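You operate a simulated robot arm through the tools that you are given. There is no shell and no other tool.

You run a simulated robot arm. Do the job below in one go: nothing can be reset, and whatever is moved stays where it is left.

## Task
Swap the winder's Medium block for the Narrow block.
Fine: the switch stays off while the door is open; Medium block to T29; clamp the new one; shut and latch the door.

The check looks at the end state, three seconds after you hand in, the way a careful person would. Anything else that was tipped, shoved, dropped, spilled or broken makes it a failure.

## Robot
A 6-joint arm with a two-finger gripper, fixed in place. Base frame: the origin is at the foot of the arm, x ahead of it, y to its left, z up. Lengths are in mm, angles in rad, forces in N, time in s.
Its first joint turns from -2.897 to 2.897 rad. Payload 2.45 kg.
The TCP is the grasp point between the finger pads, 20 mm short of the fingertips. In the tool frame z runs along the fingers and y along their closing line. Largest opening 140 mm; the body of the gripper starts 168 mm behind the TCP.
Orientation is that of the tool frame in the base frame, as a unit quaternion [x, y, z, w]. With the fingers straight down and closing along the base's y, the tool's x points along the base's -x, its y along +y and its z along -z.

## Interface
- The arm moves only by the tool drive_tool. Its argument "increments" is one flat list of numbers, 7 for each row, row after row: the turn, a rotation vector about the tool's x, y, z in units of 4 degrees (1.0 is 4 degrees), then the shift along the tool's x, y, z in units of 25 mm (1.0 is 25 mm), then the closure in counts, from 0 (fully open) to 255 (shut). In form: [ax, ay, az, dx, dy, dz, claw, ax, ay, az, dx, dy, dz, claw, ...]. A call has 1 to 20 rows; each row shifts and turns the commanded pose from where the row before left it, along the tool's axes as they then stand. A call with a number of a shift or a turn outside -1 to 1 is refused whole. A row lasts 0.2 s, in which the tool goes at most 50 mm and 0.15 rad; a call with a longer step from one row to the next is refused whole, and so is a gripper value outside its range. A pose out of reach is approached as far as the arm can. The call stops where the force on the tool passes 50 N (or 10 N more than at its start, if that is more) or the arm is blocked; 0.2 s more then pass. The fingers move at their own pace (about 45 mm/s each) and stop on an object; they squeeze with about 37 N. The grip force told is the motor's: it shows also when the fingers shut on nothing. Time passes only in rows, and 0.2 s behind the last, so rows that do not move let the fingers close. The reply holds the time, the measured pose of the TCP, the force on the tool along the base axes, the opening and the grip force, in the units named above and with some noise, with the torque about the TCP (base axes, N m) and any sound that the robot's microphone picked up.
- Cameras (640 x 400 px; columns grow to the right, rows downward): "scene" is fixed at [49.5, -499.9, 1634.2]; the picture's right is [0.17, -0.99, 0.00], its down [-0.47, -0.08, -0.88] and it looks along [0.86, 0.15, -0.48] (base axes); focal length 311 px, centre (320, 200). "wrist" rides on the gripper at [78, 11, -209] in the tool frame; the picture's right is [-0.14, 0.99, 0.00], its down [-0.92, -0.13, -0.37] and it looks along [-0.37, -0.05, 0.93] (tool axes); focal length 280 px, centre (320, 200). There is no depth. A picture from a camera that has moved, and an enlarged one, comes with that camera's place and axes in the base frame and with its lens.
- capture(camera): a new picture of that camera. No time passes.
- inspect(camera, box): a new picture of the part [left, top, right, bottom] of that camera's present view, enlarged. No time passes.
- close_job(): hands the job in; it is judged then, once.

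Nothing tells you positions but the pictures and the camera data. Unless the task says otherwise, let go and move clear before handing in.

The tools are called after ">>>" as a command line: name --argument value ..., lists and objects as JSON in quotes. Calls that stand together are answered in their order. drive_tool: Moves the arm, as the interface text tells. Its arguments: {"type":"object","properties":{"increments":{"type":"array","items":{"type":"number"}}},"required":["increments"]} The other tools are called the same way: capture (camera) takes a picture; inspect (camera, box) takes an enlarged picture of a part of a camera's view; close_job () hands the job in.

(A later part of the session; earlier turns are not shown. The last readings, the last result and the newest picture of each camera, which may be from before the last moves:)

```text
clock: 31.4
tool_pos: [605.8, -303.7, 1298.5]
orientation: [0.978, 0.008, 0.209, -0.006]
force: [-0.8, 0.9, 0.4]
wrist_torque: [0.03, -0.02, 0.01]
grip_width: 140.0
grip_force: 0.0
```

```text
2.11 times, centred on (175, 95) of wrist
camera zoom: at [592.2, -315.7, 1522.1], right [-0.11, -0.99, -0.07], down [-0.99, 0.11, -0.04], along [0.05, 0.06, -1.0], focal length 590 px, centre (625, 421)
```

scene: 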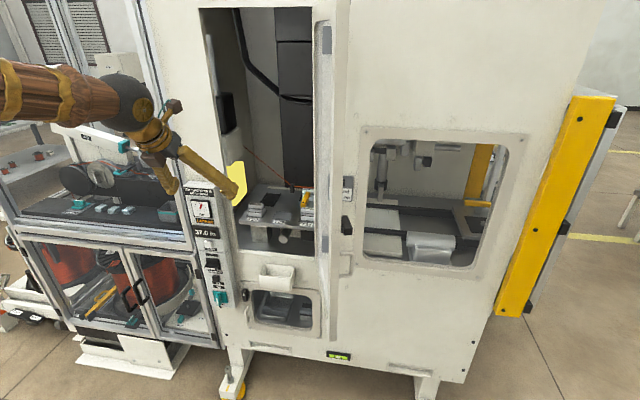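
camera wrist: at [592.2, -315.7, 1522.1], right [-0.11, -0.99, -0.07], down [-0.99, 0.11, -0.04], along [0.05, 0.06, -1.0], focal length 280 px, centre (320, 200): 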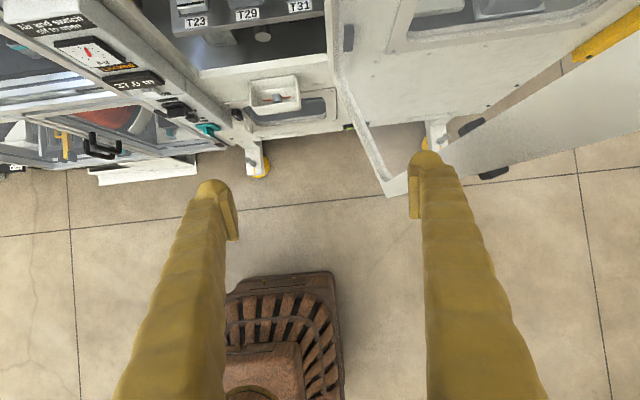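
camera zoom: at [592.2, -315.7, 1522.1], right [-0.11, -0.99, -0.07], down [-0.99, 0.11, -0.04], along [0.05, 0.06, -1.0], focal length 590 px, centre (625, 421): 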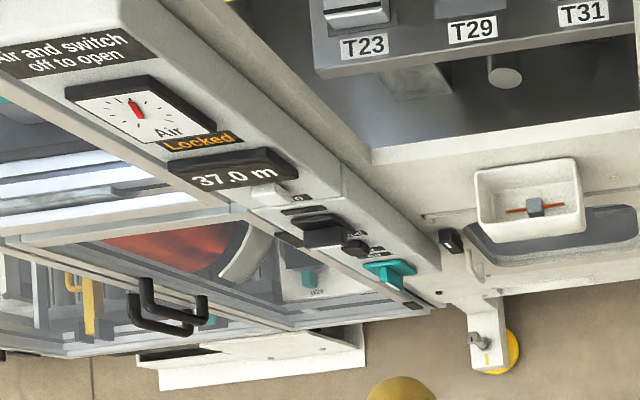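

The lever is a horizontal bar on the outer face whose end reaches past the door's free edge. I'll straighten the tool, back off to about x 490 and move round to the outer side.

>>> drive_tool --increments '[0, -1, 0, -0.71, 0, -0.357, 0, 0, -1, 0, -0.71, 0, -0.357, 0, 0, -1, 0, -0.71, 0, -0.357, 0, 0, -1, 0, -0.71, 0, -0.357, 0, 0, -1, 0, -0.71, 0, -0.357, 0, 0, -1, 0, -0.71, 0, -0.357, 0, 0, 0, 0, 0, 0, 0, 0, 0, 0, 0, 0, 0, 0, 0, 0, 0, 0, 0, 0, 0, 0]'

>>> drive_tool --increments '[0, 0, 0, 0, 1, 0, 0, 0, 0, 0, 0, 1, 0, 0, 0, 0, 0, 0, 1, 0, 0, 0, 0, 0, 0, 1, 0, 0, 0, 0, 0, 0, 1, 0, 0, 0, 0, 0, 0, 1, 0, 0, 0, 0, 0, 0, 1, 0, 0, 0, 0, 0, 0, 1, 0, 0, 0, 0, 0, 0, 1, 0, 0, 0, 0, 0, 0, 1, 0, 0, 0, 0, 0, 0, 1, 0, 0, 0, 0, 0, 0, 1, 0, 0, 0, 0, 0, 0, 0, 0, 0, 0, 0, 0, 0, 0, 0, 0]'

>>> capture --camera "wrist"

>>> capture --camera "scene"

```text
clock: 33.4
tool_pos: [490.1, -305.0, 1326.2]
orientation: [1.0, 0.01, 0.003, -0.005]
force: [-0.2, -0.3, 0.4]
wrist_torque: [0.03, 0.0, 0.02]
grip_width: 139.9
grip_force: 0.0
```

```text
clock: 36.4
tool_pos: [495.6, -605.5, 1324.8]
orientation: [1.0, 0.01, 0.002, -0.004]
force: [-0.3, -0.5, 0.1]
wrist_torque: [-0.02, -0.03, 0.01]
grip_width: 140.0
grip_force: 0.0
```

```text
taken
camera wrist: at [573.0, -615.8, 1533.5], right [-0.12, -0.99, -0.01], down [-0.92, 0.11, 0.37], along [-0.36, 0.05, -0.93], focal length 280 px, centre (320, 200)
```

wrist: 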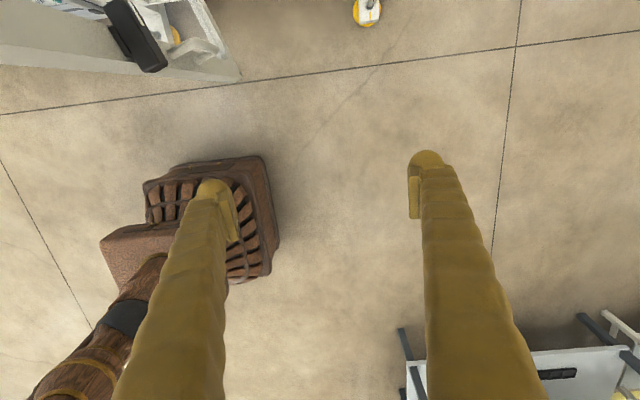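

```text
taken
```

scene: 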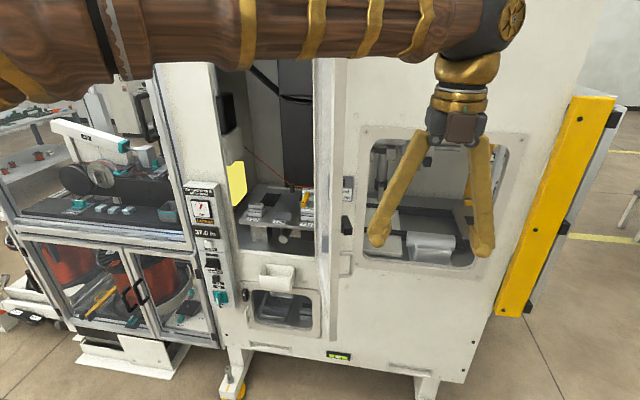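

The lever and D-handle show at the top left. I'll turn the tool to face the door's outer side.

>>> drive_tool --increments '[0, 0, -1, 0, 0, 0, 0, 0, 0, -1, 0, 0, 0, 0, 0, 0, -1, 0, 0, 0, 0, 0, 0, -1, 0, 0, 0, 0, 0, 0, -1, 0, 0, 0, 0, 0, 0, -1, 0, 0, 0, 0, 0, 0, -1, 0, 0, 0, 0, 0, 0, -1, 0, 0, 0, 0, 0, 0, -1, 0, 0, 0, 0, 0, 0, -1, 0, 0, 0, 0, 0, 0, -1, 0, 0, 0, 0, 0, 0, -1, 0, 0, 0, 0, 0, 0, 0, 0, 0, 0, 0]'

>>> drive_tool --increments '[0, 1, 0, 0, 0, 0, 0, 0, 1, 0, 0, 0, 0, 0, 0, 1, 0, 0, 0, 0, 0, 0, 1, 0, 0, 0, 0, 0, 0, 1, 0, 0, 0, 0, 0, 0, 1, 0, 0, 0, 0, 0, 0, 1, 0, 0, 0, 0, 0, 0, 1, 0, 0, 0, 0, 0, 0, 1, 0, 0, 0, 0, 0, 0, 1, 0, 0, 0, 0, 0, 0, 1, 0, 0, 0, 0, 0, 0, 1, 0, 0, 0, 0, 0, 0, 1, 0, 0, 0, 0, 0, 0, 1, 0, 0, 0, 0, 0, 0, 1, 0, 0, 0, 0, 0, 0, 1, 0, 0, 0, 0, 0, 0, 0, 0, 0, 0, 0, 0]'

>>> capture --camera "wrist"

>>> capture --camera "scene"

```text
clock: 39.2
tool_pos: [496.4, -604.5, 1323.8]
orientation: [0.909, 0.416, 0.004, -0.003]
force: [1.1, 0.4, -0.7]
wrist_torque: [0.0, 0.0, 0.01]
grip_width: 140.2
grip_force: 0.0
```

```text
clock: 42.8
tool_pos: [494.4, -604.7, 1323.4]
orientation: [0.769, 0.35, 0.486, -0.223]
force: [0.1, 0.8, -0.2]
wrist_torque: [-0.04, -0.05, -0.03]
grip_width: 140.0
grip_force: 0.1
```

```text
taken
camera wrist: at [402.6, -729.0, 1483.6], right [0.71, -0.69, -0.13], down [-0.57, -0.47, -0.67], along [0.41, 0.55, -0.73], focal length 280 px, centre (320, 200)
```

wrist: 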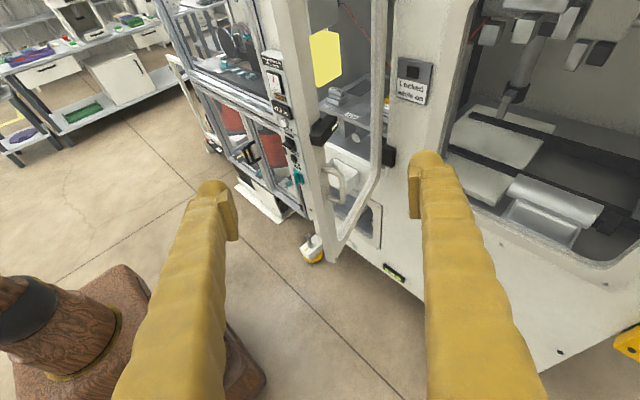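

```text
taken
```

scene: 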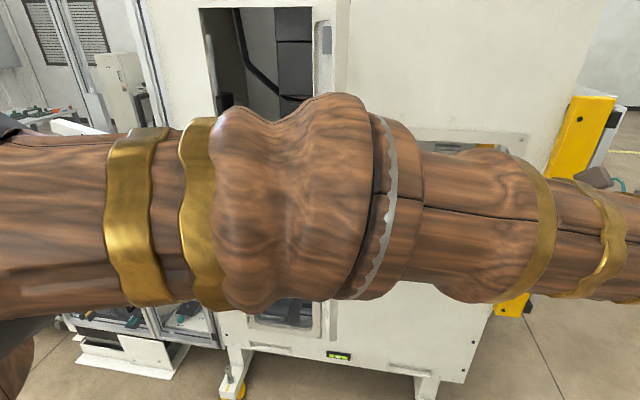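

Now the door's outer face, its lever and handle, and the front of the machine are all visible. I'll enlarge them.

>>> inspect --camera "wrist" --box '[250, 0, 450, 140]'

>>> inspect --camera "wrist" --box '[290, 90, 420, 200]'

>>> inspect --camera "wrist" --box '[240, 40, 340, 200]'

>>> inspect --camera "wrist" --box '[380, 40, 450, 110]'

```text
2.86 times, centred on (350, 70) of wrist
camera zoom: at [402.6, -729.0, 1483.6], right [0.71, -0.69, -0.13], down [-0.57, -0.47, -0.67], along [0.41, 0.55, -0.73], focal length 801 px, centre (234, 571)
```

zoom: 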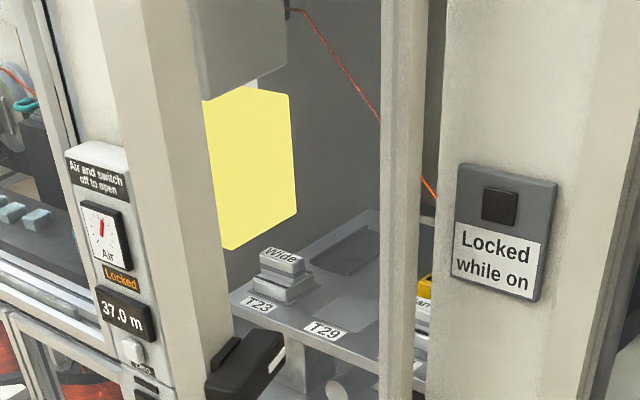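

```text
3.64 times, centred on (355, 145) of wrist
camera zoom: at [402.6, -729.0, 1483.6], right [0.71, -0.69, -0.13], down [-0.57, -0.47, -0.67], along [0.41, 0.55, -0.73], focal length 1020 px, centre (193, 400)
```

zoom: 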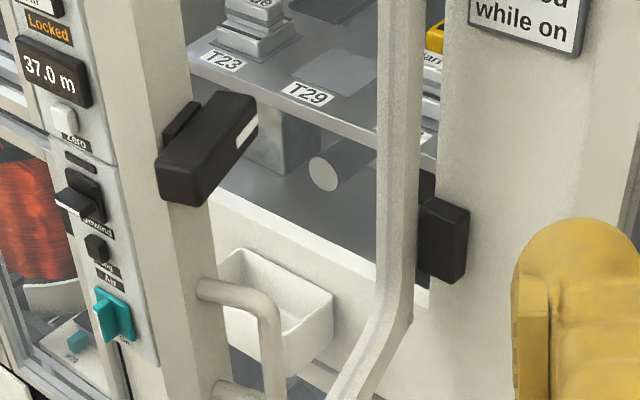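

```text
2.50 times, centred on (290, 120) of wrist
camera zoom: at [402.6, -729.0, 1483.6], right [0.71, -0.69, -0.13], down [-0.57, -0.47, -0.67], along [0.41, 0.55, -0.73], focal length 701 px, centre (395, 400)
```

zoom: 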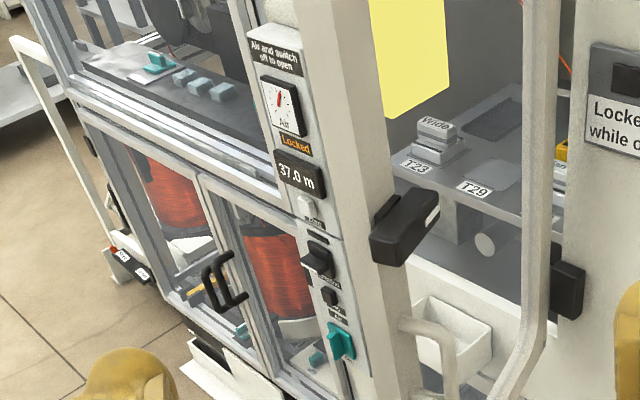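

```text
5.71 times, centred on (415, 75) of wrist
camera zoom: at [402.6, -729.0, 1483.6], right [0.71, -0.69, -0.13], down [-0.57, -0.47, -0.67], along [0.41, 0.55, -0.73], focal length 1602 px, centre (-223, 914)
```

zoom: 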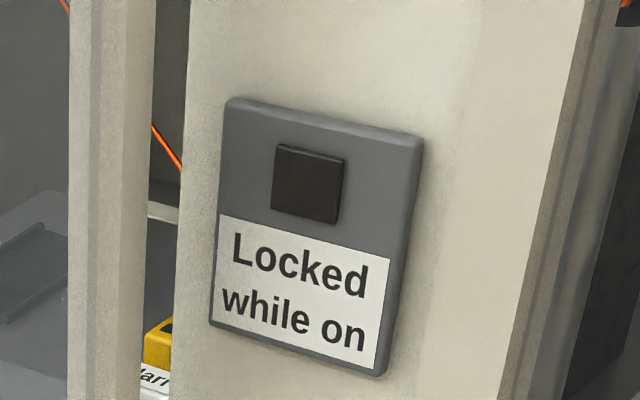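

The black lever has a white mark at its window-side end, and the hinges sit near (930, -365). Zooms render sharply, so I'll enlarge the clamp, the blocks, the lower hatch's lever and the door's lever from here.

>>> inspect --camera "wrist" --box '[318, 100, 358, 130]'

>>> inspect --camera "wrist" --box '[300, 105, 350, 145]'

>>> inspect --camera "wrist" --box '[320, 60, 400, 120]'

>>> inspect --camera "wrist" --box '[260, 100, 310, 190]'

>>> inspect --camera "wrist" --box '[560, 0, 640, 80]'

```text
13.33 times, centred on (338, 115) of wrist
camera zoom: at [402.6, -729.0, 1483.6], right [0.71, -0.69, -0.13], down [-0.57, -0.47, -0.67], along [0.41, 0.55, -0.73], focal length 3738 px, centre (80, 1333)
```

zoom: 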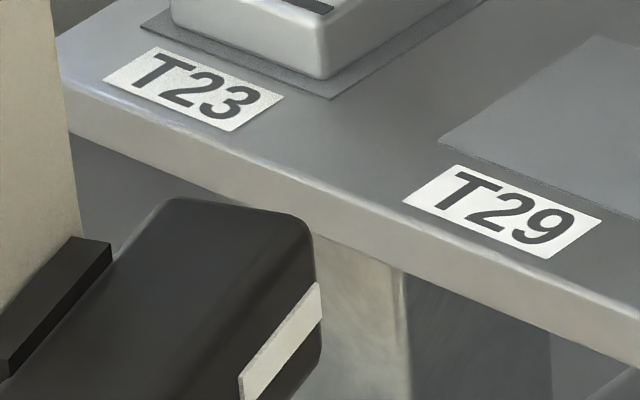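

```text
10.00 times, centred on (325, 125) of wrist
camera zoom: at [402.6, -729.0, 1483.6], right [0.71, -0.69, -0.13], down [-0.57, -0.47, -0.67], along [0.41, 0.55, -0.73], focal length 2804 px, centre (270, 950)
```

zoom: 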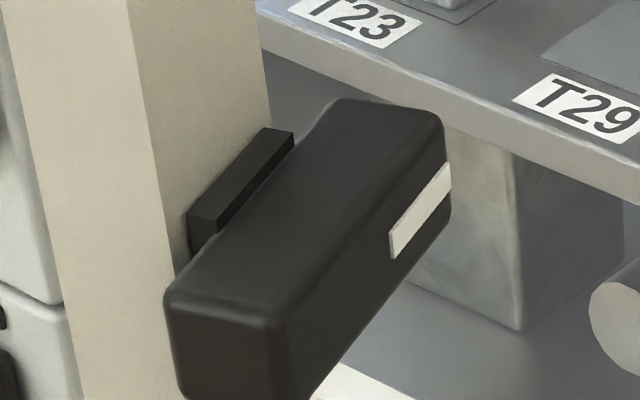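

```text
6.67 times, centred on (360, 90) of wrist
camera zoom: at [402.6, -729.0, 1483.6], right [0.71, -0.69, -0.13], down [-0.57, -0.47, -0.67], along [0.41, 0.55, -0.73], focal length 1869 px, centre (53, 933)
```

zoom: 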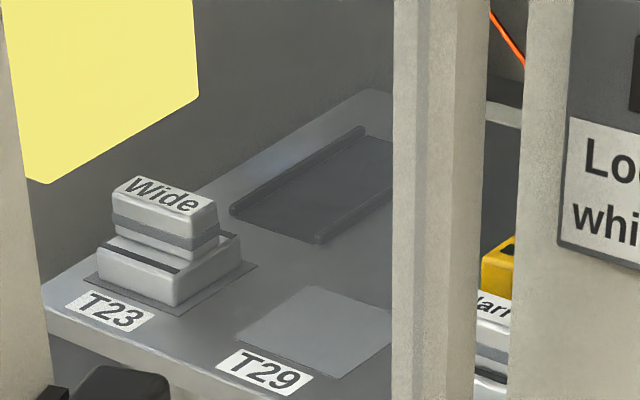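

```text
4.44 times, centred on (285, 145) of wrist
camera zoom: at [402.6, -729.0, 1483.6], right [0.71, -0.69, -0.13], down [-0.57, -0.47, -0.67], along [0.41, 0.55, -0.73], focal length 1246 px, centre (476, 444)
```

zoom: 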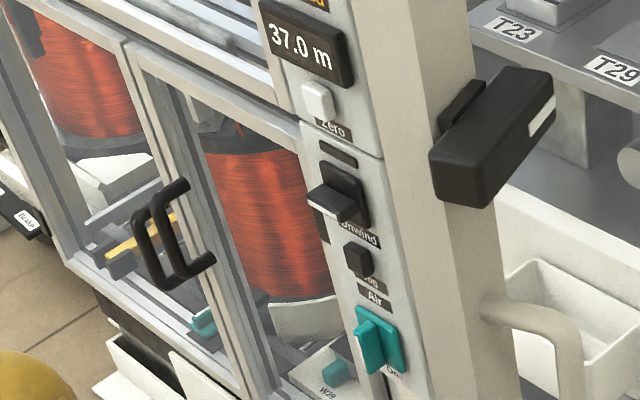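

```text
5.00 times, centred on (600, 40) of wrist
camera zoom: at [402.6, -729.0, 1483.6], right [0.71, -0.69, -0.13], down [-0.57, -0.47, -0.67], along [0.41, 0.55, -0.73], focal length 1402 px, centre (-1080, 1000)
```

zoom: 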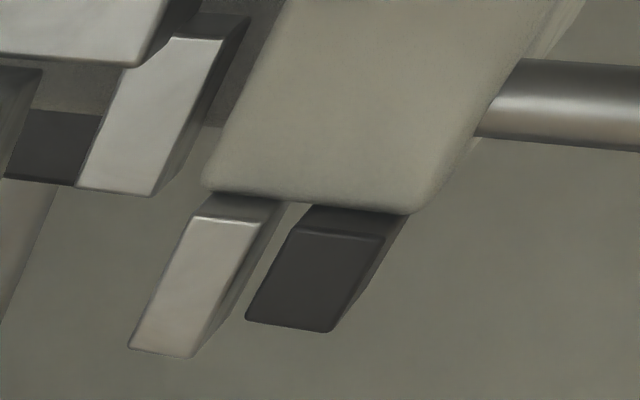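

The lever is a plain bar on a spacer with its white index towards the hinge, while the closed hatch's lever stands upright. Next I need close views of the blocks and clamp, so I'll reverse my path back to the front of the doorway.

>>> drive_tool --increments '[0, -1, 0, 0, 0, 0, 0, 0, -1, 0, 0, 0, 0, 0, 0, -1, 0, 0, 0, 0, 0, 0, -1, 0, 0, 0, 0, 0, 0, -1, 0, 0, 0, 0, 0, 0, -1, 0, 0, 0, 0, 0, 0, -1, 0, 0, 0, 0, 0, 0, -1, 0, 0, 0, 0, 0, 0, -1, 0, 0, 0, 0, 0, 0, -1, 0, 0, 0, 0, 0, 0, -1, 0, 0, 0, 0, 0, 0, -1, 0, 0, 0, 0, 0, 0, -1, 0, 0, 0, 0, 0, 0, -1, 0, 0, 0, 0, 0, 0, -1, 0, 0, 0, 0, 0, 0, -1, 0, 0, 0, 0, 0, 0, 0, 0, 0, 0, 0, 0]'

>>> drive_tool --increments '[0, 0, 1, 0, 0, 0, 0, 0, 0, 1, 0, 0, 0, 0, 0, 0, 1, 0, 0, 0, 0, 0, 0, 1, 0, 0, 0, 0, 0, 0, 1, 0, 0, 0, 0, 0, 0, 1, 0, 0, 0, 0, 0, 0, 1, 0, 0, 0, 0, 0, 0, 1, 0, 0, 0, 0, 0, 0, 1, 0, 0, 0, 0, 0, 0, 1, 0, 0, 0, 0, 0, 0, 1, 0, 0, 0, 0, 0, 0, 1, 0, 0, 0, 0, 0, 0, 0, 0, 0, 0, 0]'

>>> drive_tool --increments '[0, 0, 0, 0, -1, 0, 0, 0, 0, 0, 0, -1, 0, 0, 0, 0, 0, 0, -1, 0, 0, 0, 0, 0, 0, -1, 0, 0, 0, 0, 0, 0, -1, 0, 0, 0, 0, 0, 0, -1, 0, 0, 0, 0, 0, 0, -1, 0, 0, 0, 0, 0, 0, -1, 0, 0, 0, 0, 0, 0, -1, 0, 0, 0, 0, 0, 0, -1, 0, 0, 0, 0, 0, 0, -1, 0, 0, 0, 0, 0, 0, -1, 0, 0, 0, 0, 0, 0, -1, 0, 0, 0, 0, 0, 0, 0, 0, 0]'

```text
clock: 46.4
tool_pos: [494.6, -604.0, 1323.4]
orientation: [0.91, 0.415, 0.003, -0.002]
force: [0.0, 0.7, 0.7]
wrist_torque: [0.01, 0.02, 0.01]
grip_width: 140.1
grip_force: 0.2
```

```text
clock: 49.2
tool_pos: [495.0, -602.9, 1323.2]
orientation: [1.0, 0.009, 0.003, -0.004]
force: [-0.2, 1.0, 0.5]
wrist_torque: [0.01, 0.04, -0.01]
grip_width: 140.1
grip_force: 0.0
```

```text
clock: 52.2
tool_pos: [491.5, -279.8, 1324.0]
orientation: [1.0, 0.008, 0.001, -0.005]
force: [0.0, 0.0, -0.4]
wrist_torque: [-0.01, -0.03, 0.04]
grip_width: 139.8
grip_force: 0.0
```

I'm back at the front and clear of the door. Next I'll move towards the doorway centre while pitching the tool forward, also correcting a small orientation error.

>>> drive_tool --increments '[-0.14, 0, 0.23, 1, -0.4, 0, 0, 0, 0, 0, 1, -0.4, 0, 0, 0, 0, 0, 1, -0.4, 0, 0, 0, 0, 0, 1, -0.4, 0, 0, 0, 0, 0, 1, -0.4, 0, 0]'

>>> drive_tool --increments '[0, 1, 0, 0.444, -0.16, 0.08, 0, 0, 1, 0, 0.444, -0.16, 0.1, 0, 0, 1, 0, 0.43, -0.16, 0.14, 0, 0, 1, 0, 0.42, -0.16, 0.17, 0, 0, 1, 0, 0.41, -0.16, 0.2, 0, 0, 1, 0, 0.39, -0.16, 0.22, 0, 0, 1, 0, 0.375, -0.16, 0.25, 0, 0, 1, 0, 0.355, -0.16, 0.28, 0, 0, 1, 0, 0.335, -0.16, 0.305, 0, 0, 1, 0, 0.31, -0.16, 0.33, 0, 0, 1, 0, 0.29, -0.16, 0.35, 0, 0, 1, 0, 0.265, -0.16, 0.37, 0, 0, 1, 0, 0.24, -0.16, 0.385, 0, 0, 1, 0, 0.21, -0.16, 0.4, 0, 0, 1, 0, 0.18, -0.16, 0.41, 0, 0, 1, 0, 0.15, -0.16, 0.42, 0, 0, 1, 0, 0.125, -0.16, 0.435, 0, 0, 0, 0, 0, 0, 0, 0, 0, 0, 0, 0, 0, 0, 0]'

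>>> capture --camera "wrist"

```text
clock: 53.4
tool_pos: [614.5, -229.0, 1328.2]
orientation: [1.0, 0.001, 0.003, 0.0]
force: [-0.8, -0.2, 0.5]
wrist_torque: [-0.02, -0.03, 0.0]
grip_width: 140.1
grip_force: 0.0
```

```text
clock: 57.4
tool_pos: [803.5, -161.3, 1293.9]
orientation: [0.827, 0.001, 0.562, 0.0]
force: [0.6, 0.5, 0.1]
wrist_torque: [-0.01, -0.01, -0.02]
grip_width: 140.1
grip_force: 0.1
```

```text
taken
camera wrist: at [638.5, -171.0, 1444.2], right [-0.05, -0.99, -0.13], down [-0.68, 0.13, -0.72], along [0.73, 0.05, -0.68], focal length 280 px, centre (320, 200)
```

wrist: 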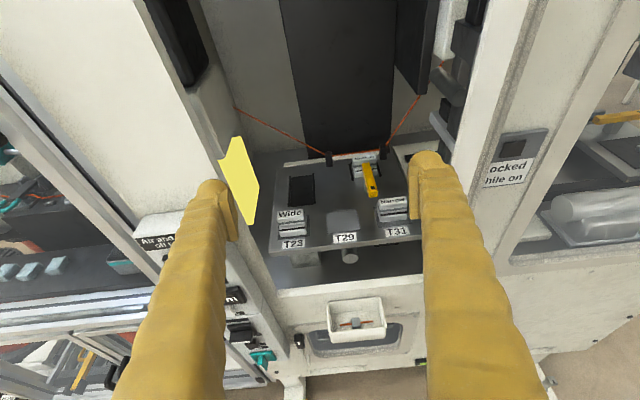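

The whole deck is visible between the fingers. I'll enlarge the clamp, each block, the empty nest and the T29 pad.

>>> inspect --camera "wrist" --box '[335, 140, 405, 200]'

>>> inspect --camera "wrist" --box '[365, 185, 415, 245]'

>>> inspect --camera "wrist" --box '[270, 195, 320, 255]'

>>> inspect --camera "wrist" --box '[270, 165, 330, 215]'

>>> inspect --camera "wrist" --box '[315, 195, 375, 255]'

>>> inspect --camera "wrist" --box '[320, 280, 400, 345]'

>>> inspect --camera "wrist" --box '[560, 90, 640, 170]'

```text
6.67 times, centred on (370, 170) of wrist
camera zoom: at [638.5, -171.0, 1444.2], right [-0.05, -0.99, -0.13], down [-0.68, 0.13, -0.72], along [0.73, 0.05, -0.68], focal length 1869 px, centre (-13, 400)
```

zoom: 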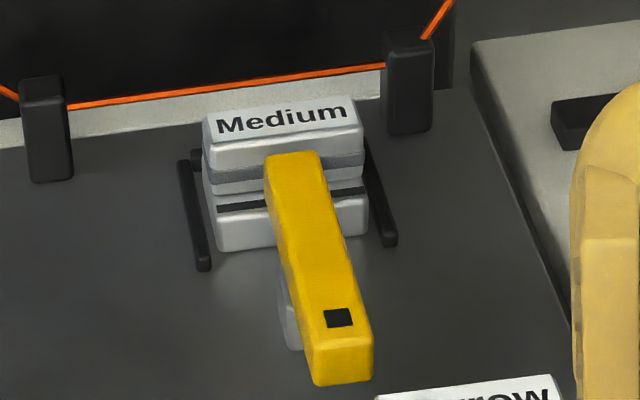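

```text
6.67 times, centred on (390, 215) of wrist
camera zoom: at [638.5, -171.0, 1444.2], right [-0.05, -0.99, -0.13], down [-0.68, 0.13, -0.72], along [0.73, 0.05, -0.68], focal length 1869 px, centre (-147, 100)
```

zoom: 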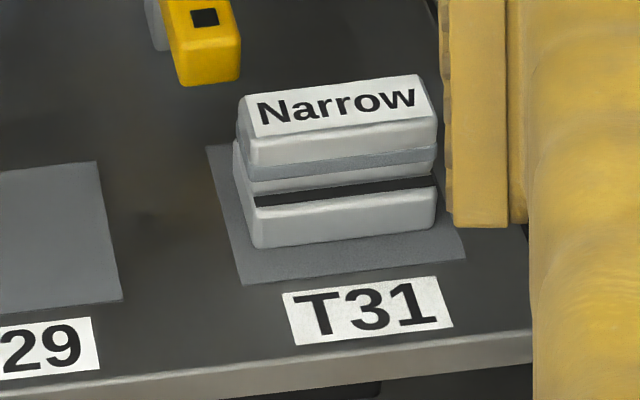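

```text
6.67 times, centred on (295, 225) of wrist
camera zoom: at [638.5, -171.0, 1444.2], right [-0.05, -0.99, -0.13], down [-0.68, 0.13, -0.72], along [0.73, 0.05, -0.68], focal length 1869 px, centre (487, 33)
```

zoom: 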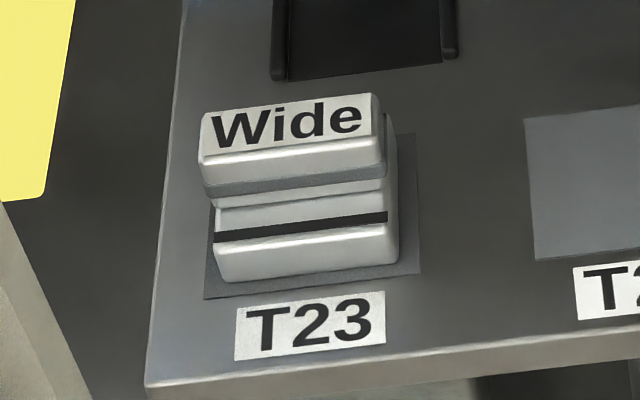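

```text
8.00 times, centred on (300, 190) of wrist
camera zoom: at [638.5, -171.0, 1444.2], right [-0.05, -0.99, -0.13], down [-0.68, 0.13, -0.72], along [0.73, 0.05, -0.68], focal length 2243 px, centre (480, 280)
```

zoom: 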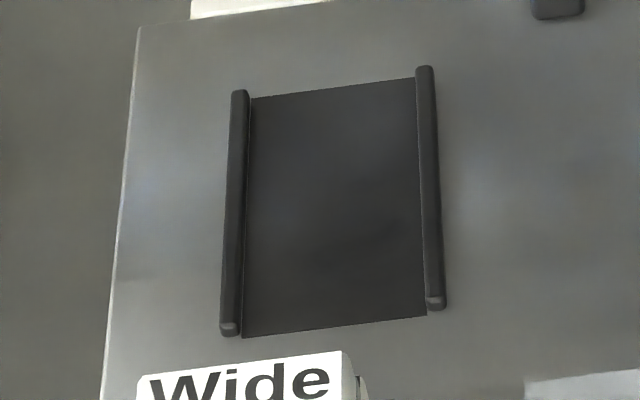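

```text
6.67 times, centred on (345, 225) of wrist
camera zoom: at [638.5, -171.0, 1444.2], right [-0.05, -0.99, -0.13], down [-0.68, 0.13, -0.72], along [0.73, 0.05, -0.68], focal length 1869 px, centre (153, 33)
```

zoom: 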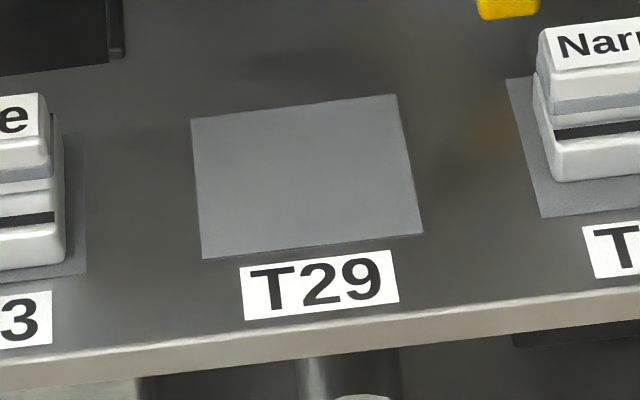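

```text
6.15 times, centred on (360, 312) of wrist
camera zoom: at [638.5, -171.0, 1444.2], right [-0.05, -0.99, -0.13], down [-0.68, 0.13, -0.72], along [0.73, 0.05, -0.68], focal length 1726 px, centre (74, -492)
```

zoom: 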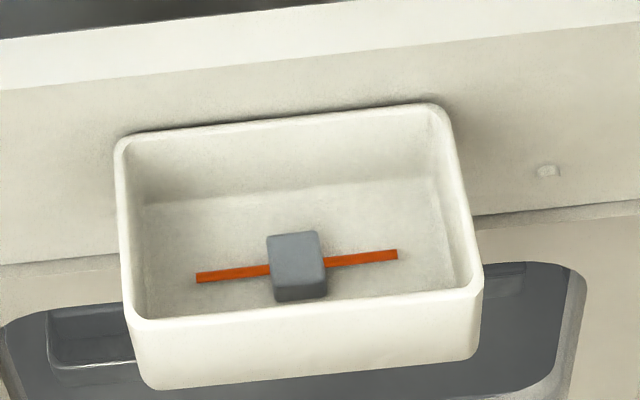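

```text
5.00 times, centred on (600, 130) of wrist
camera zoom: at [638.5, -171.0, 1444.2], right [-0.05, -0.99, -0.13], down [-0.68, 0.13, -0.72], along [0.73, 0.05, -0.68], focal length 1402 px, centre (-1080, 550)
```

zoom: 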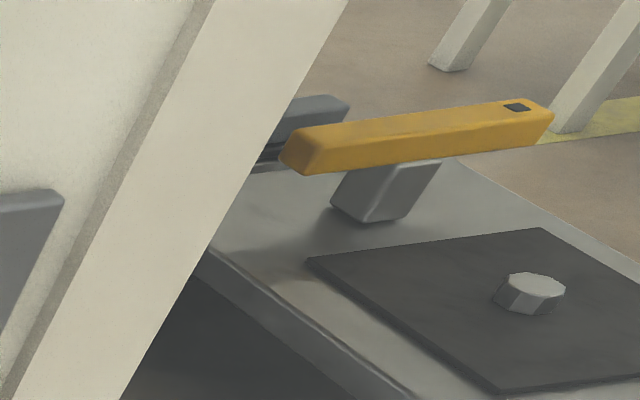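

Each block is a plinth with a ledge, a neck and a labelled head. Medium lies between two low rails under a yellow arm on a gray post. I need a lower side view of that clamp, so I'll come down to the doorway level.

>>> drive_tool --increments '[0, 0.4, 0, -0.63, 0.056, 0.76, 0, 0, 0.4, 0, -0.63, 0.056, 0.76, 0, 0, 0.4, 0, -0.63, 0.056, 0.76, 0, 0, 0.4, 0, -0.63, 0.056, 0.76, 0, 0, 0.4, 0, -0.63, 0.056, 0.76, 0, 0, 0.4, 0, -0.63, 0.056, 0.76, 0, 0, 0.4, 0, -0.63, 0.056, 0.76, 0, 0, 0.4, 0, -0.63, 0.056, 0.76, 0, 0, 0.4, 0, -0.63, 0.056, 0.76, 0, 0, 0.4, 0, -0.63, 0.056, 0.76, 0, 0, 0, 0, 0, 0, 0, 0, 0, 0, 0, 0, 0, 0, 0]'

>>> capture --camera "wrist"

>>> capture --camera "scene"

```text
clock: 60.0
tool_pos: [947.2, -174.2, 1094.4]
orientation: [0.741, 0.001, 0.671, 0.0]
force: [0.2, -0.2, 0.1]
wrist_torque: [0.0, 0.0, 0.0]
grip_width: 140.0
grip_force: 0.0
```

```text
taken
camera wrist: at [747.7, -185.1, 1192.5], right [-0.01, -0.99, -0.14], down [-0.46, 0.13, -0.88], along [0.89, 0.05, -0.46], focal length 280 px, centre (320, 200)
```

wrist: 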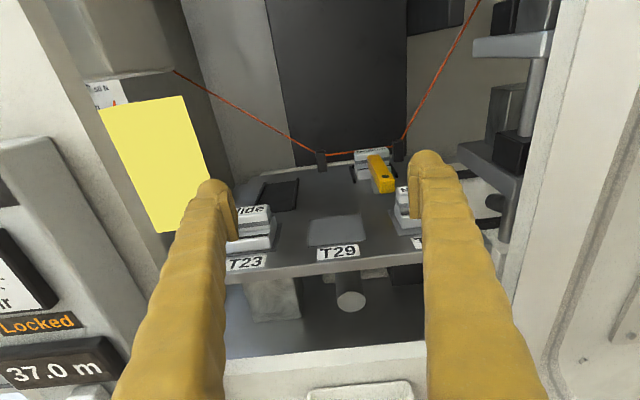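

```text
taken
```

scene: 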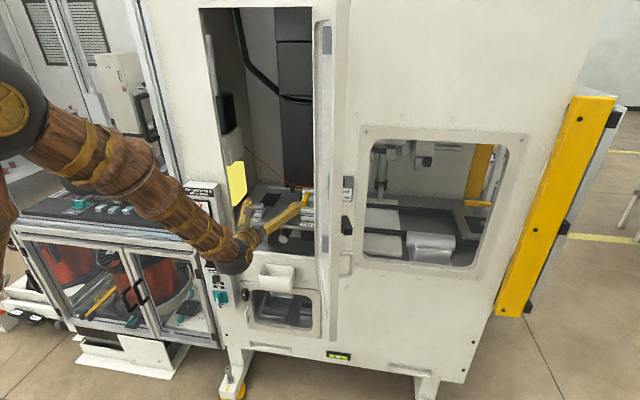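

>>> inspect --camera "wrist" --box '[345, 140, 410, 205]'

>>> inspect --camera "wrist" --box '[60, 60, 220, 180]'

>>> inspect --camera "wrist" --box '[225, 195, 285, 275]'

>>> inspect --camera "wrist" --box '[450, 0, 560, 260]'

>>> inspect --camera "wrist" --box '[240, 150, 440, 290]'

```text
6.15 times, centred on (378, 172) of wrist
camera zoom: at [747.7, -185.1, 1192.5], right [-0.01, -0.99, -0.14], down [-0.46, 0.13, -0.88], along [0.89, 0.05, -0.46], focal length 1726 px, centre (-34, 369)
```

zoom: 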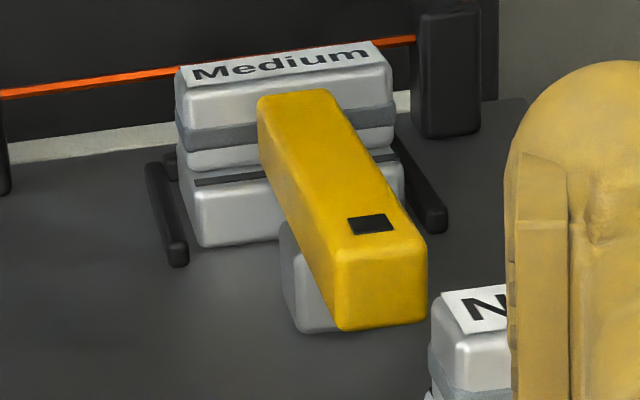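

```text
3.33 times, centred on (140, 120) of wrist
camera zoom: at [747.7, -185.1, 1192.5], right [-0.01, -0.99, -0.14], down [-0.46, 0.13, -0.88], along [0.89, 0.05, -0.46], focal length 935 px, centre (920, 467)
```

zoom: 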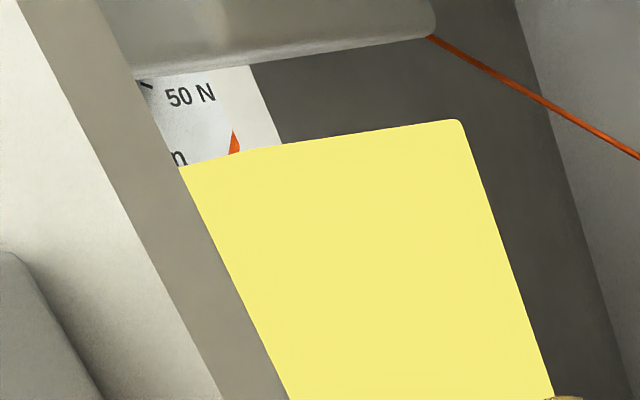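

```text
5.00 times, centred on (255, 235) of wrist
camera zoom: at [747.7, -185.1, 1192.5], right [-0.01, -0.99, -0.14], down [-0.46, 0.13, -0.88], along [0.89, 0.05, -0.46], focal length 1402 px, centre (645, 25)
```

zoom: 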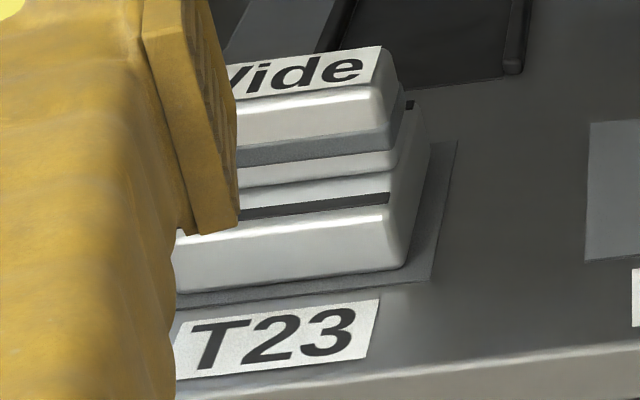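

```text
1.54 times, centred on (505, 130) of wrist
camera zoom: at [747.7, -185.1, 1192.5], right [-0.01, -0.99, -0.14], down [-0.46, 0.13, -0.88], along [0.89, 0.05, -0.46], focal length 431 px, centre (35, 308)
```

zoom: 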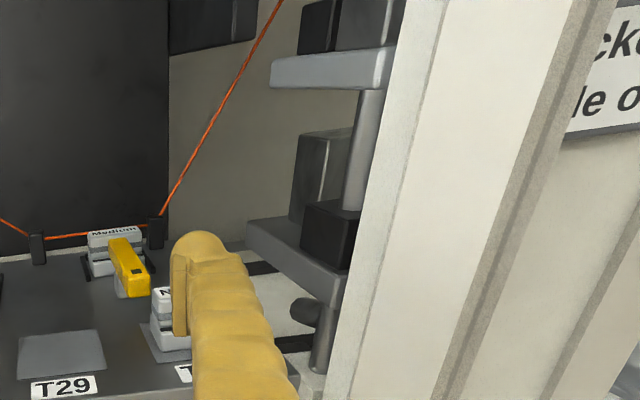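

```text
2.86 times, centred on (340, 220) of wrist
camera zoom: at [747.7, -185.1, 1192.5], right [-0.01, -0.99, -0.14], down [-0.46, 0.13, -0.88], along [0.89, 0.05, -0.46], focal length 801 px, centre (263, 143)
```

zoom: 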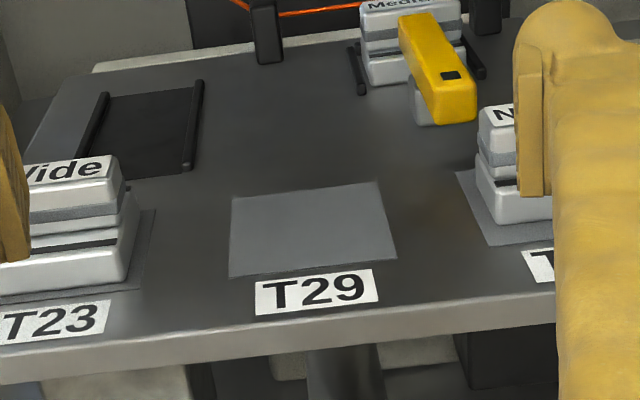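

The yellow arm runs from about x 1070 to 1171 at y -255, z 1023 to 1041, centred on the post and with its tip over Medium's front ledge. The T29 pad centres at about (1032, -182, 1002) and Narrow sits near (1034, -286). I'll zoom in further for signs of how the clamp pivots.

>>> inspect --camera "wrist" --box '[358, 148, 402, 200]'

>>> inspect --camera "wrist" --box '[350, 145, 385, 180]'

>>> inspect --camera "scene" --box '[285, 165, 325, 215]'

>>> inspect --camera "scene" --box '[460, 190, 510, 220]'

```text
7.69 times, centred on (380, 174) of wrist
camera zoom: at [747.7, -185.1, 1192.5], right [-0.01, -0.99, -0.14], down [-0.46, 0.13, -0.88], along [0.89, 0.05, -0.46], focal length 2157 px, centre (-142, 400)
```

zoom: 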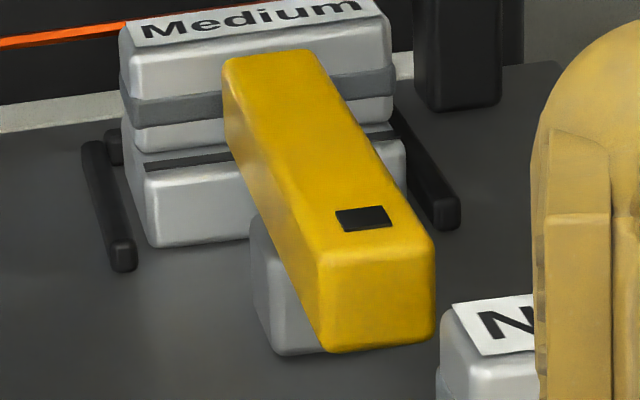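

```text
11.43 times, centred on (368, 162) of wrist
camera zoom: at [747.7, -185.1, 1192.5], right [-0.01, -0.99, -0.14], down [-0.46, 0.13, -0.88], along [0.89, 0.05, -0.46], focal length 3204 px, centre (-223, 629)
```

zoom: 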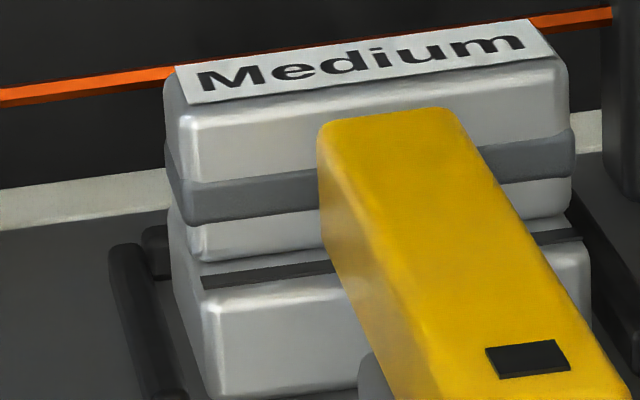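

```text
8.00 times, centred on (305, 190) of scene
camera zoom: at [49.5, -499.9, 1634.2], right [0.17, -0.99, 0.0], down [-0.47, -0.08, -0.88], along [0.86, 0.15, -0.48], focal length 2489 px, centre (440, 280)
```

zoom: 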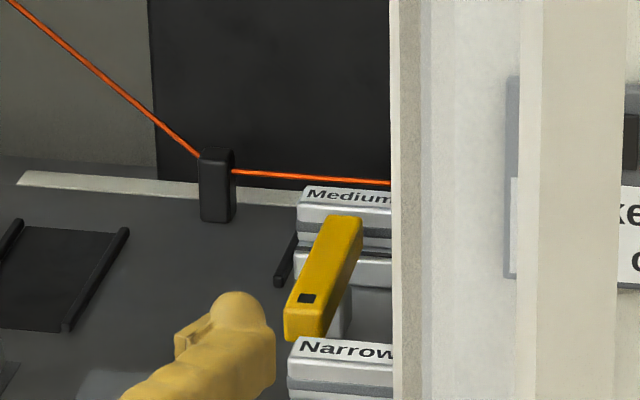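

```text
12.80 times, centred on (485, 205) of scene
camera zoom: at [49.5, -499.9, 1634.2], right [0.17, -0.99, 0.0], down [-0.47, -0.08, -0.88], along [0.86, 0.15, -0.48], focal length 3982 px, centre (-1792, 136)
```

zoom: 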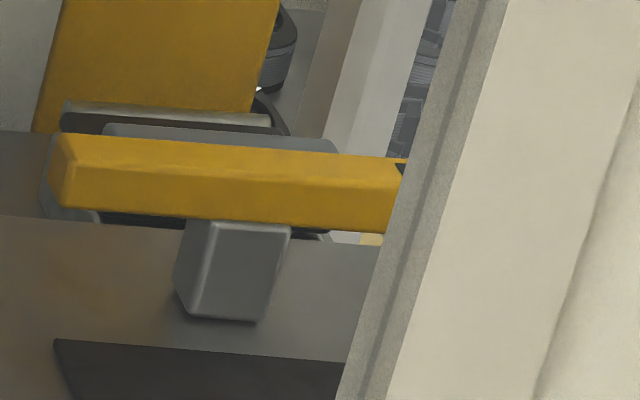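

The clamp arm sits squarely on its post, so it most likely swings about the post. I'll close the fingers and tilt the tool to 45°, so a fingertip corner can push the handle end gently.

>>> drive_tool --increments '[0, -0.98, 0, 0.225, 0.104, -0.048, 255, 0, -0.98, 0, 0.225, 0.104, -0.048, 255, 0, -0.98, 0, 0.225, 0.104, -0.048, 255, 0, -0.98, 0, 0.225, 0.104, -0.048, 255, 0, -0.98, 0, 0.225, 0.104, -0.048, 255, 0, -0.98, 0, 0.225, 0.104, -0.048, 255, 0, -0.98, 0, 0.225, 0.104, -0.048, 255, 0, -0.98, 0, 0.225, 0.104, -0.048, 255, 0, -0.98, 0, 0.225, 0.104, -0.048, 255, 0, -0.98, 0, 0.225, 0.104, -0.048, 255, 0, 0, 0, 0, 0, 0, 255, 0, 0, 0, 0, 0, 0, 255]'

>>> capture --camera "wrist"

>>> capture --camera "scene"

```text
clock: 62.6
tool_pos: [957.6, -189.9, 1144.8]
orientation: [0.91, 0.006, 0.413, -0.008]
force: [1.0, 0.2, 0.3]
wrist_torque: [0.0, 0.0, 0.03]
grip_width: 0.0
grip_force: 29.5
out of reach, approached as far as the arm can: row 8, 9
```

```text
taken
camera wrist: at [851.6, -204.8, 1340.4], right [-0.07, -0.99, -0.11], down [-0.89, 0.12, -0.45], along [0.46, 0.07, -0.89], focal length 280 px, centre (320, 200)
```

wrist: 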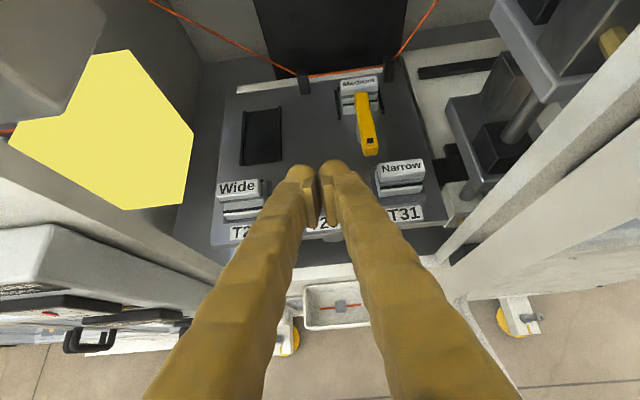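

```text
taken
```

scene: 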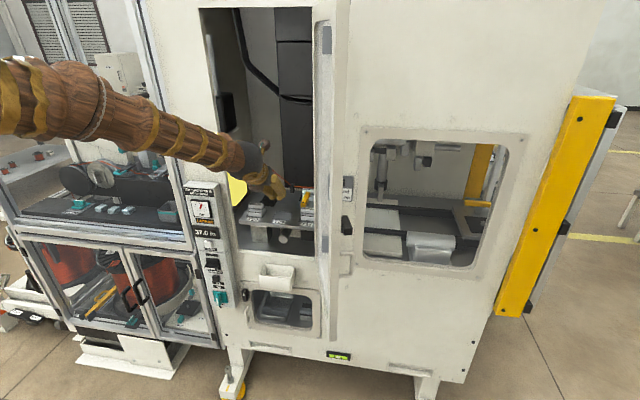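

The fingers are closed, but with the wrist turned this way the arm hits a limit over the middle of the deck. I'll back out and roll the tool 180° to its original side, which should free the whole range.

>>> drive_tool --increments '[0, 0, 0, 0, 0, -1, 255, 0, 0, 0, 0, 0, -1, 255, 0, 0, 0, 0, 0, -1, 255, 0, 0, 0, 0, 0, -1, 255, 0, 0, 0, 0, 0, -1, 255, 0, 0, 0, 0, 0, -1, 255, 0, 0, 0, 0, 0, -1, 255, 0, 0, -1, 0, 0, 0, 255, 0, 0, -1, 0, 0, 0, 255, 0, 0, -1, 0, 0, 0, 255, 0, 0, -1, 0, 0, 0, 255, 0, 0, -1, 0, 0, 0, 255, 0, 0, -1, 0, 0, 0, 255, 0, 0, -1, 0, 0, 0, 255, 0, 0, -1, 0, 0, 0, 255, 0, 0, -1, 0, 0, 0, 255, 0, 0, -1, 0, 0, 0, 255]'

>>> drive_tool --increments '[0, 0, -1, 0, 0, 0, 255, 0, 0, -1, 0, 0, 0, 255, 0, 0, -1, 0, 0, 0, 255, 0, 0, -1, 0, 0, 0, 255, 0, 0, -1, 0, 0, 0, 255, 0, 0, -1, 0, 0, 0, 255, 0, 0, -1, 0, 0, 0, 255, 0, 0, -1, 0, 0, 0, 255, 0, 0, -1, 0, 0, 0, 255, 0, 0, -1, 0, 0, 0, 255, 0, 0, -1, 0, 0, 0, 255, 0, 0, -1, 0, 0, 0, 255, 0, 0, -1, 0, 0, 0, 255, 0, 0, -1, 0, 0, 0, 255, 0, 0, -1, 0, 0, 0, 255, 0, 0, -1, 0, 0, 0, 255, 0, 0, -1, 0, 0, 0, 255, 0, 0, -1, 0, 0, 0, 255, 0, 0, 0, 0, 0, 0, 255]'

```text
clock: 66.2
tool_pos: [825.3, -194.4, 1259.3]
orientation: [0.853, 0.317, 0.392, 0.135]
force: [0.5, 1.0, 0.1]
wrist_torque: [-0.02, -0.02, -0.01]
grip_width: 0.0
grip_force: 29.6
```

```text
clock: 70.2
tool_pos: [824.5, -193.8, 1258.2]
orientation: [0.504, 0.758, 0.238, 0.338]
force: [-0.4, 0.1, -0.3]
wrist_torque: [0.02, 0.01, -0.02]
grip_width: 0.0
grip_force: 29.4
```

The roll is 112° done and nothing is being touched. I'll finish the turn and look.

>>> drive_tool --increments '[0, 0, -1, 0, 0, 0, 255, 0, 0, -1, 0, 0, 0, 255, 0, 0, -1, 0, 0, 0, 255, 0, 0, -1, 0, 0, 0, 255, 0, 0, -1, 0, 0, 0, 255, 0, 0, -1, 0, 0, 0, 255, 0, 0, -1, 0, 0, 0, 255, 0, 0, -1, 0, 0, 0, 255, 0, 0, -1, 0, 0, 0, 255, 0, 0, -1, 0, 0, 0, 255, 0, 0, -1, 0, 0, 0, 255, 0, 0, -1, 0, 0, 0, 255, 0, 0, -1, 0, 0, 0, 255, 0, 0, -1, 0, 0, 0, 255, 0, 0, -1, 0, 0, 0, 255, 0, 0, -1, 0, 0, 0, 255, 0, 0, -1, 0, 0, 0, 255, 0, 0, 0, 0, 0, 0, 255, 0, 0, 0, 0, 0, 0, 255]'

>>> capture --camera "wrist"

>>> capture --camera "scene"

```text
clock: 74.2
tool_pos: [824.1, -193.8, 1258.5]
orientation: [-0.006, 0.911, 0.008, 0.412]
force: [-0.1, -0.2, -0.2]
wrist_torque: [0.01, -0.02, 0.0]
grip_width: 0.0
grip_force: 29.8
```

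```text
taken
camera wrist: at [616.2, -187.3, 1337.7], right [0.07, 0.99, 0.11], down [0.33, -0.13, 0.93], along [0.94, -0.03, -0.34], focal length 280 px, centre (320, 200)
```

wrist: 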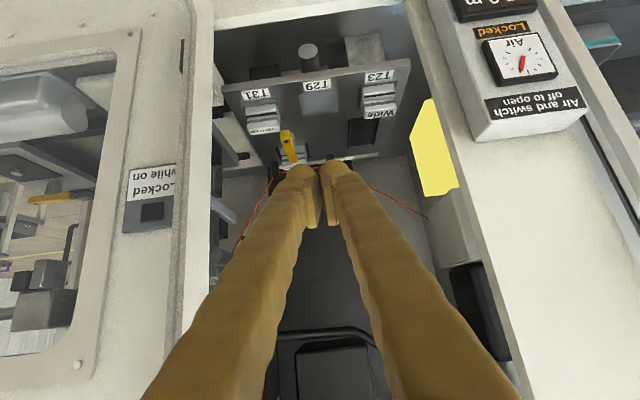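

```text
taken
```

scene: 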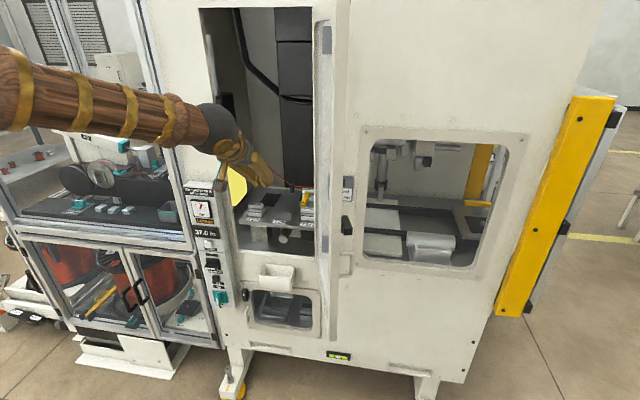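

The arm is back on its original side, the picture is simply upside down, and the deck is well visible. I'll enlarge the nest and the front row from here.

>>> inspect --camera "wrist" --box '[235, 70, 305, 180]'

>>> inspect --camera "wrist" --box '[170, 0, 270, 200]'

>>> inspect --camera "wrist" --box '[210, 50, 420, 180]'

```text
3.64 times, centred on (270, 125) of wrist
camera zoom: at [616.2, -187.3, 1337.7], right [0.07, 0.99, 0.11], down [0.33, -0.13, 0.93], along [0.94, -0.03, -0.34], focal length 1020 px, centre (502, 473)
```

zoom: 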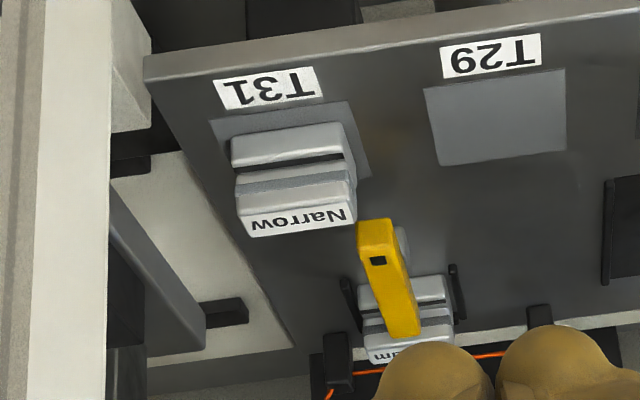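

```text
2.00 times, centred on (220, 100) of wrist
camera zoom: at [616.2, -187.3, 1337.7], right [0.07, 0.99, 0.11], down [0.33, -0.13, 0.93], along [0.94, -0.03, -0.34], focal length 561 px, centre (520, 400)
```

zoom: 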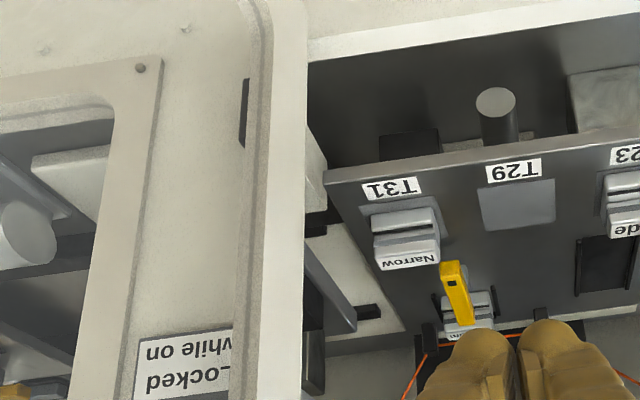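

```text
3.05 times, centred on (315, 115) of wrist
camera zoom: at [616.2, -187.3, 1337.7], right [0.07, 0.99, 0.11], down [0.33, -0.13, 0.93], along [0.94, -0.03, -0.34], focal length 854 px, centre (335, 459)
```

zoom: 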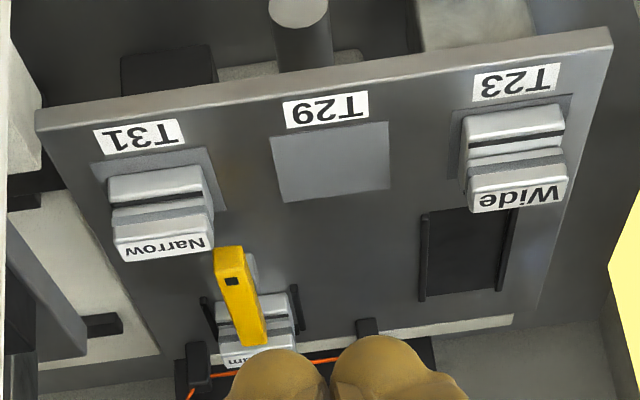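

The nest, clamp and pads are all clear in this view. I'll bring the closed fingers into the doorway above the deck, left of the clamp handle.

>>> drive_tool --increments '[0.14, 0.2, 0.03, -0.089, -0.124, 0.963, 255, 0.14, 0.2, 0.03, -0.089, -0.124, 0.963, 255, 0, 0.2, 0, -0.089, -0.124, 0.963, 255, 0, 0.2, 0, -0.089, -0.124, 0.963, 255, 0, 0.2, 0, -0.089, -0.124, 0.963, 255, 0, 0, 0, -0.089, -0.124, 0.963, 255, 0, 0, 0, -0.089, -0.124, 0.963, 255, 0, 0, 0, -0.089, -0.124, 0.963, 255, 0, 0, 0, -0.089, -0.124, 0.963, 255, 0, 0, 0, 0, 0, 0, 255, 0, 0, 0, 0, 0, 0, 255]'

>>> capture --camera "wrist"

>>> capture --camera "scene"

```text
clock: 76.6
tool_pos: [994.5, -221.8, 1122.7]
orientation: [0.001, 0.924, 0.0, 0.382]
force: [0.7, 1.0, -0.3]
wrist_torque: [0.01, 0.03, 0.01]
grip_width: 0.0
grip_force: 29.7
```

```text
taken
camera wrist: at [792.4, -210.6, 1215.8], right [0.1, 0.99, 0.1], down [0.39, -0.13, 0.91], along [0.91, -0.05, -0.4], focal length 280 px, centre (320, 200)
```

wrist: 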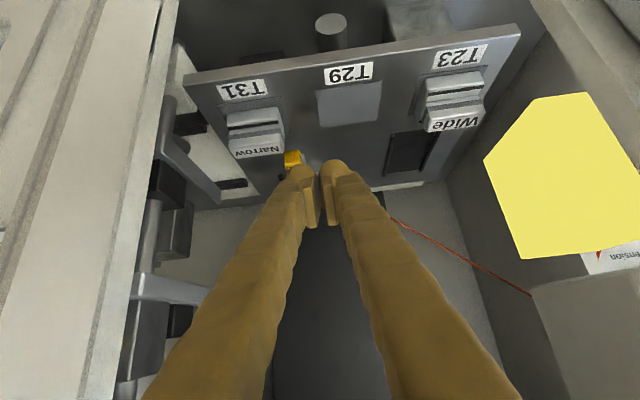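

```text
taken
```

scene: 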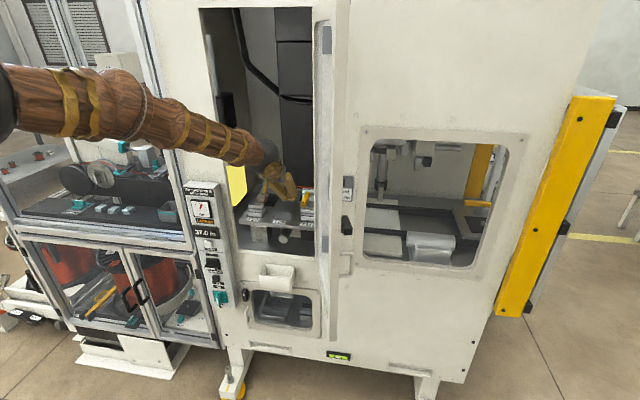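

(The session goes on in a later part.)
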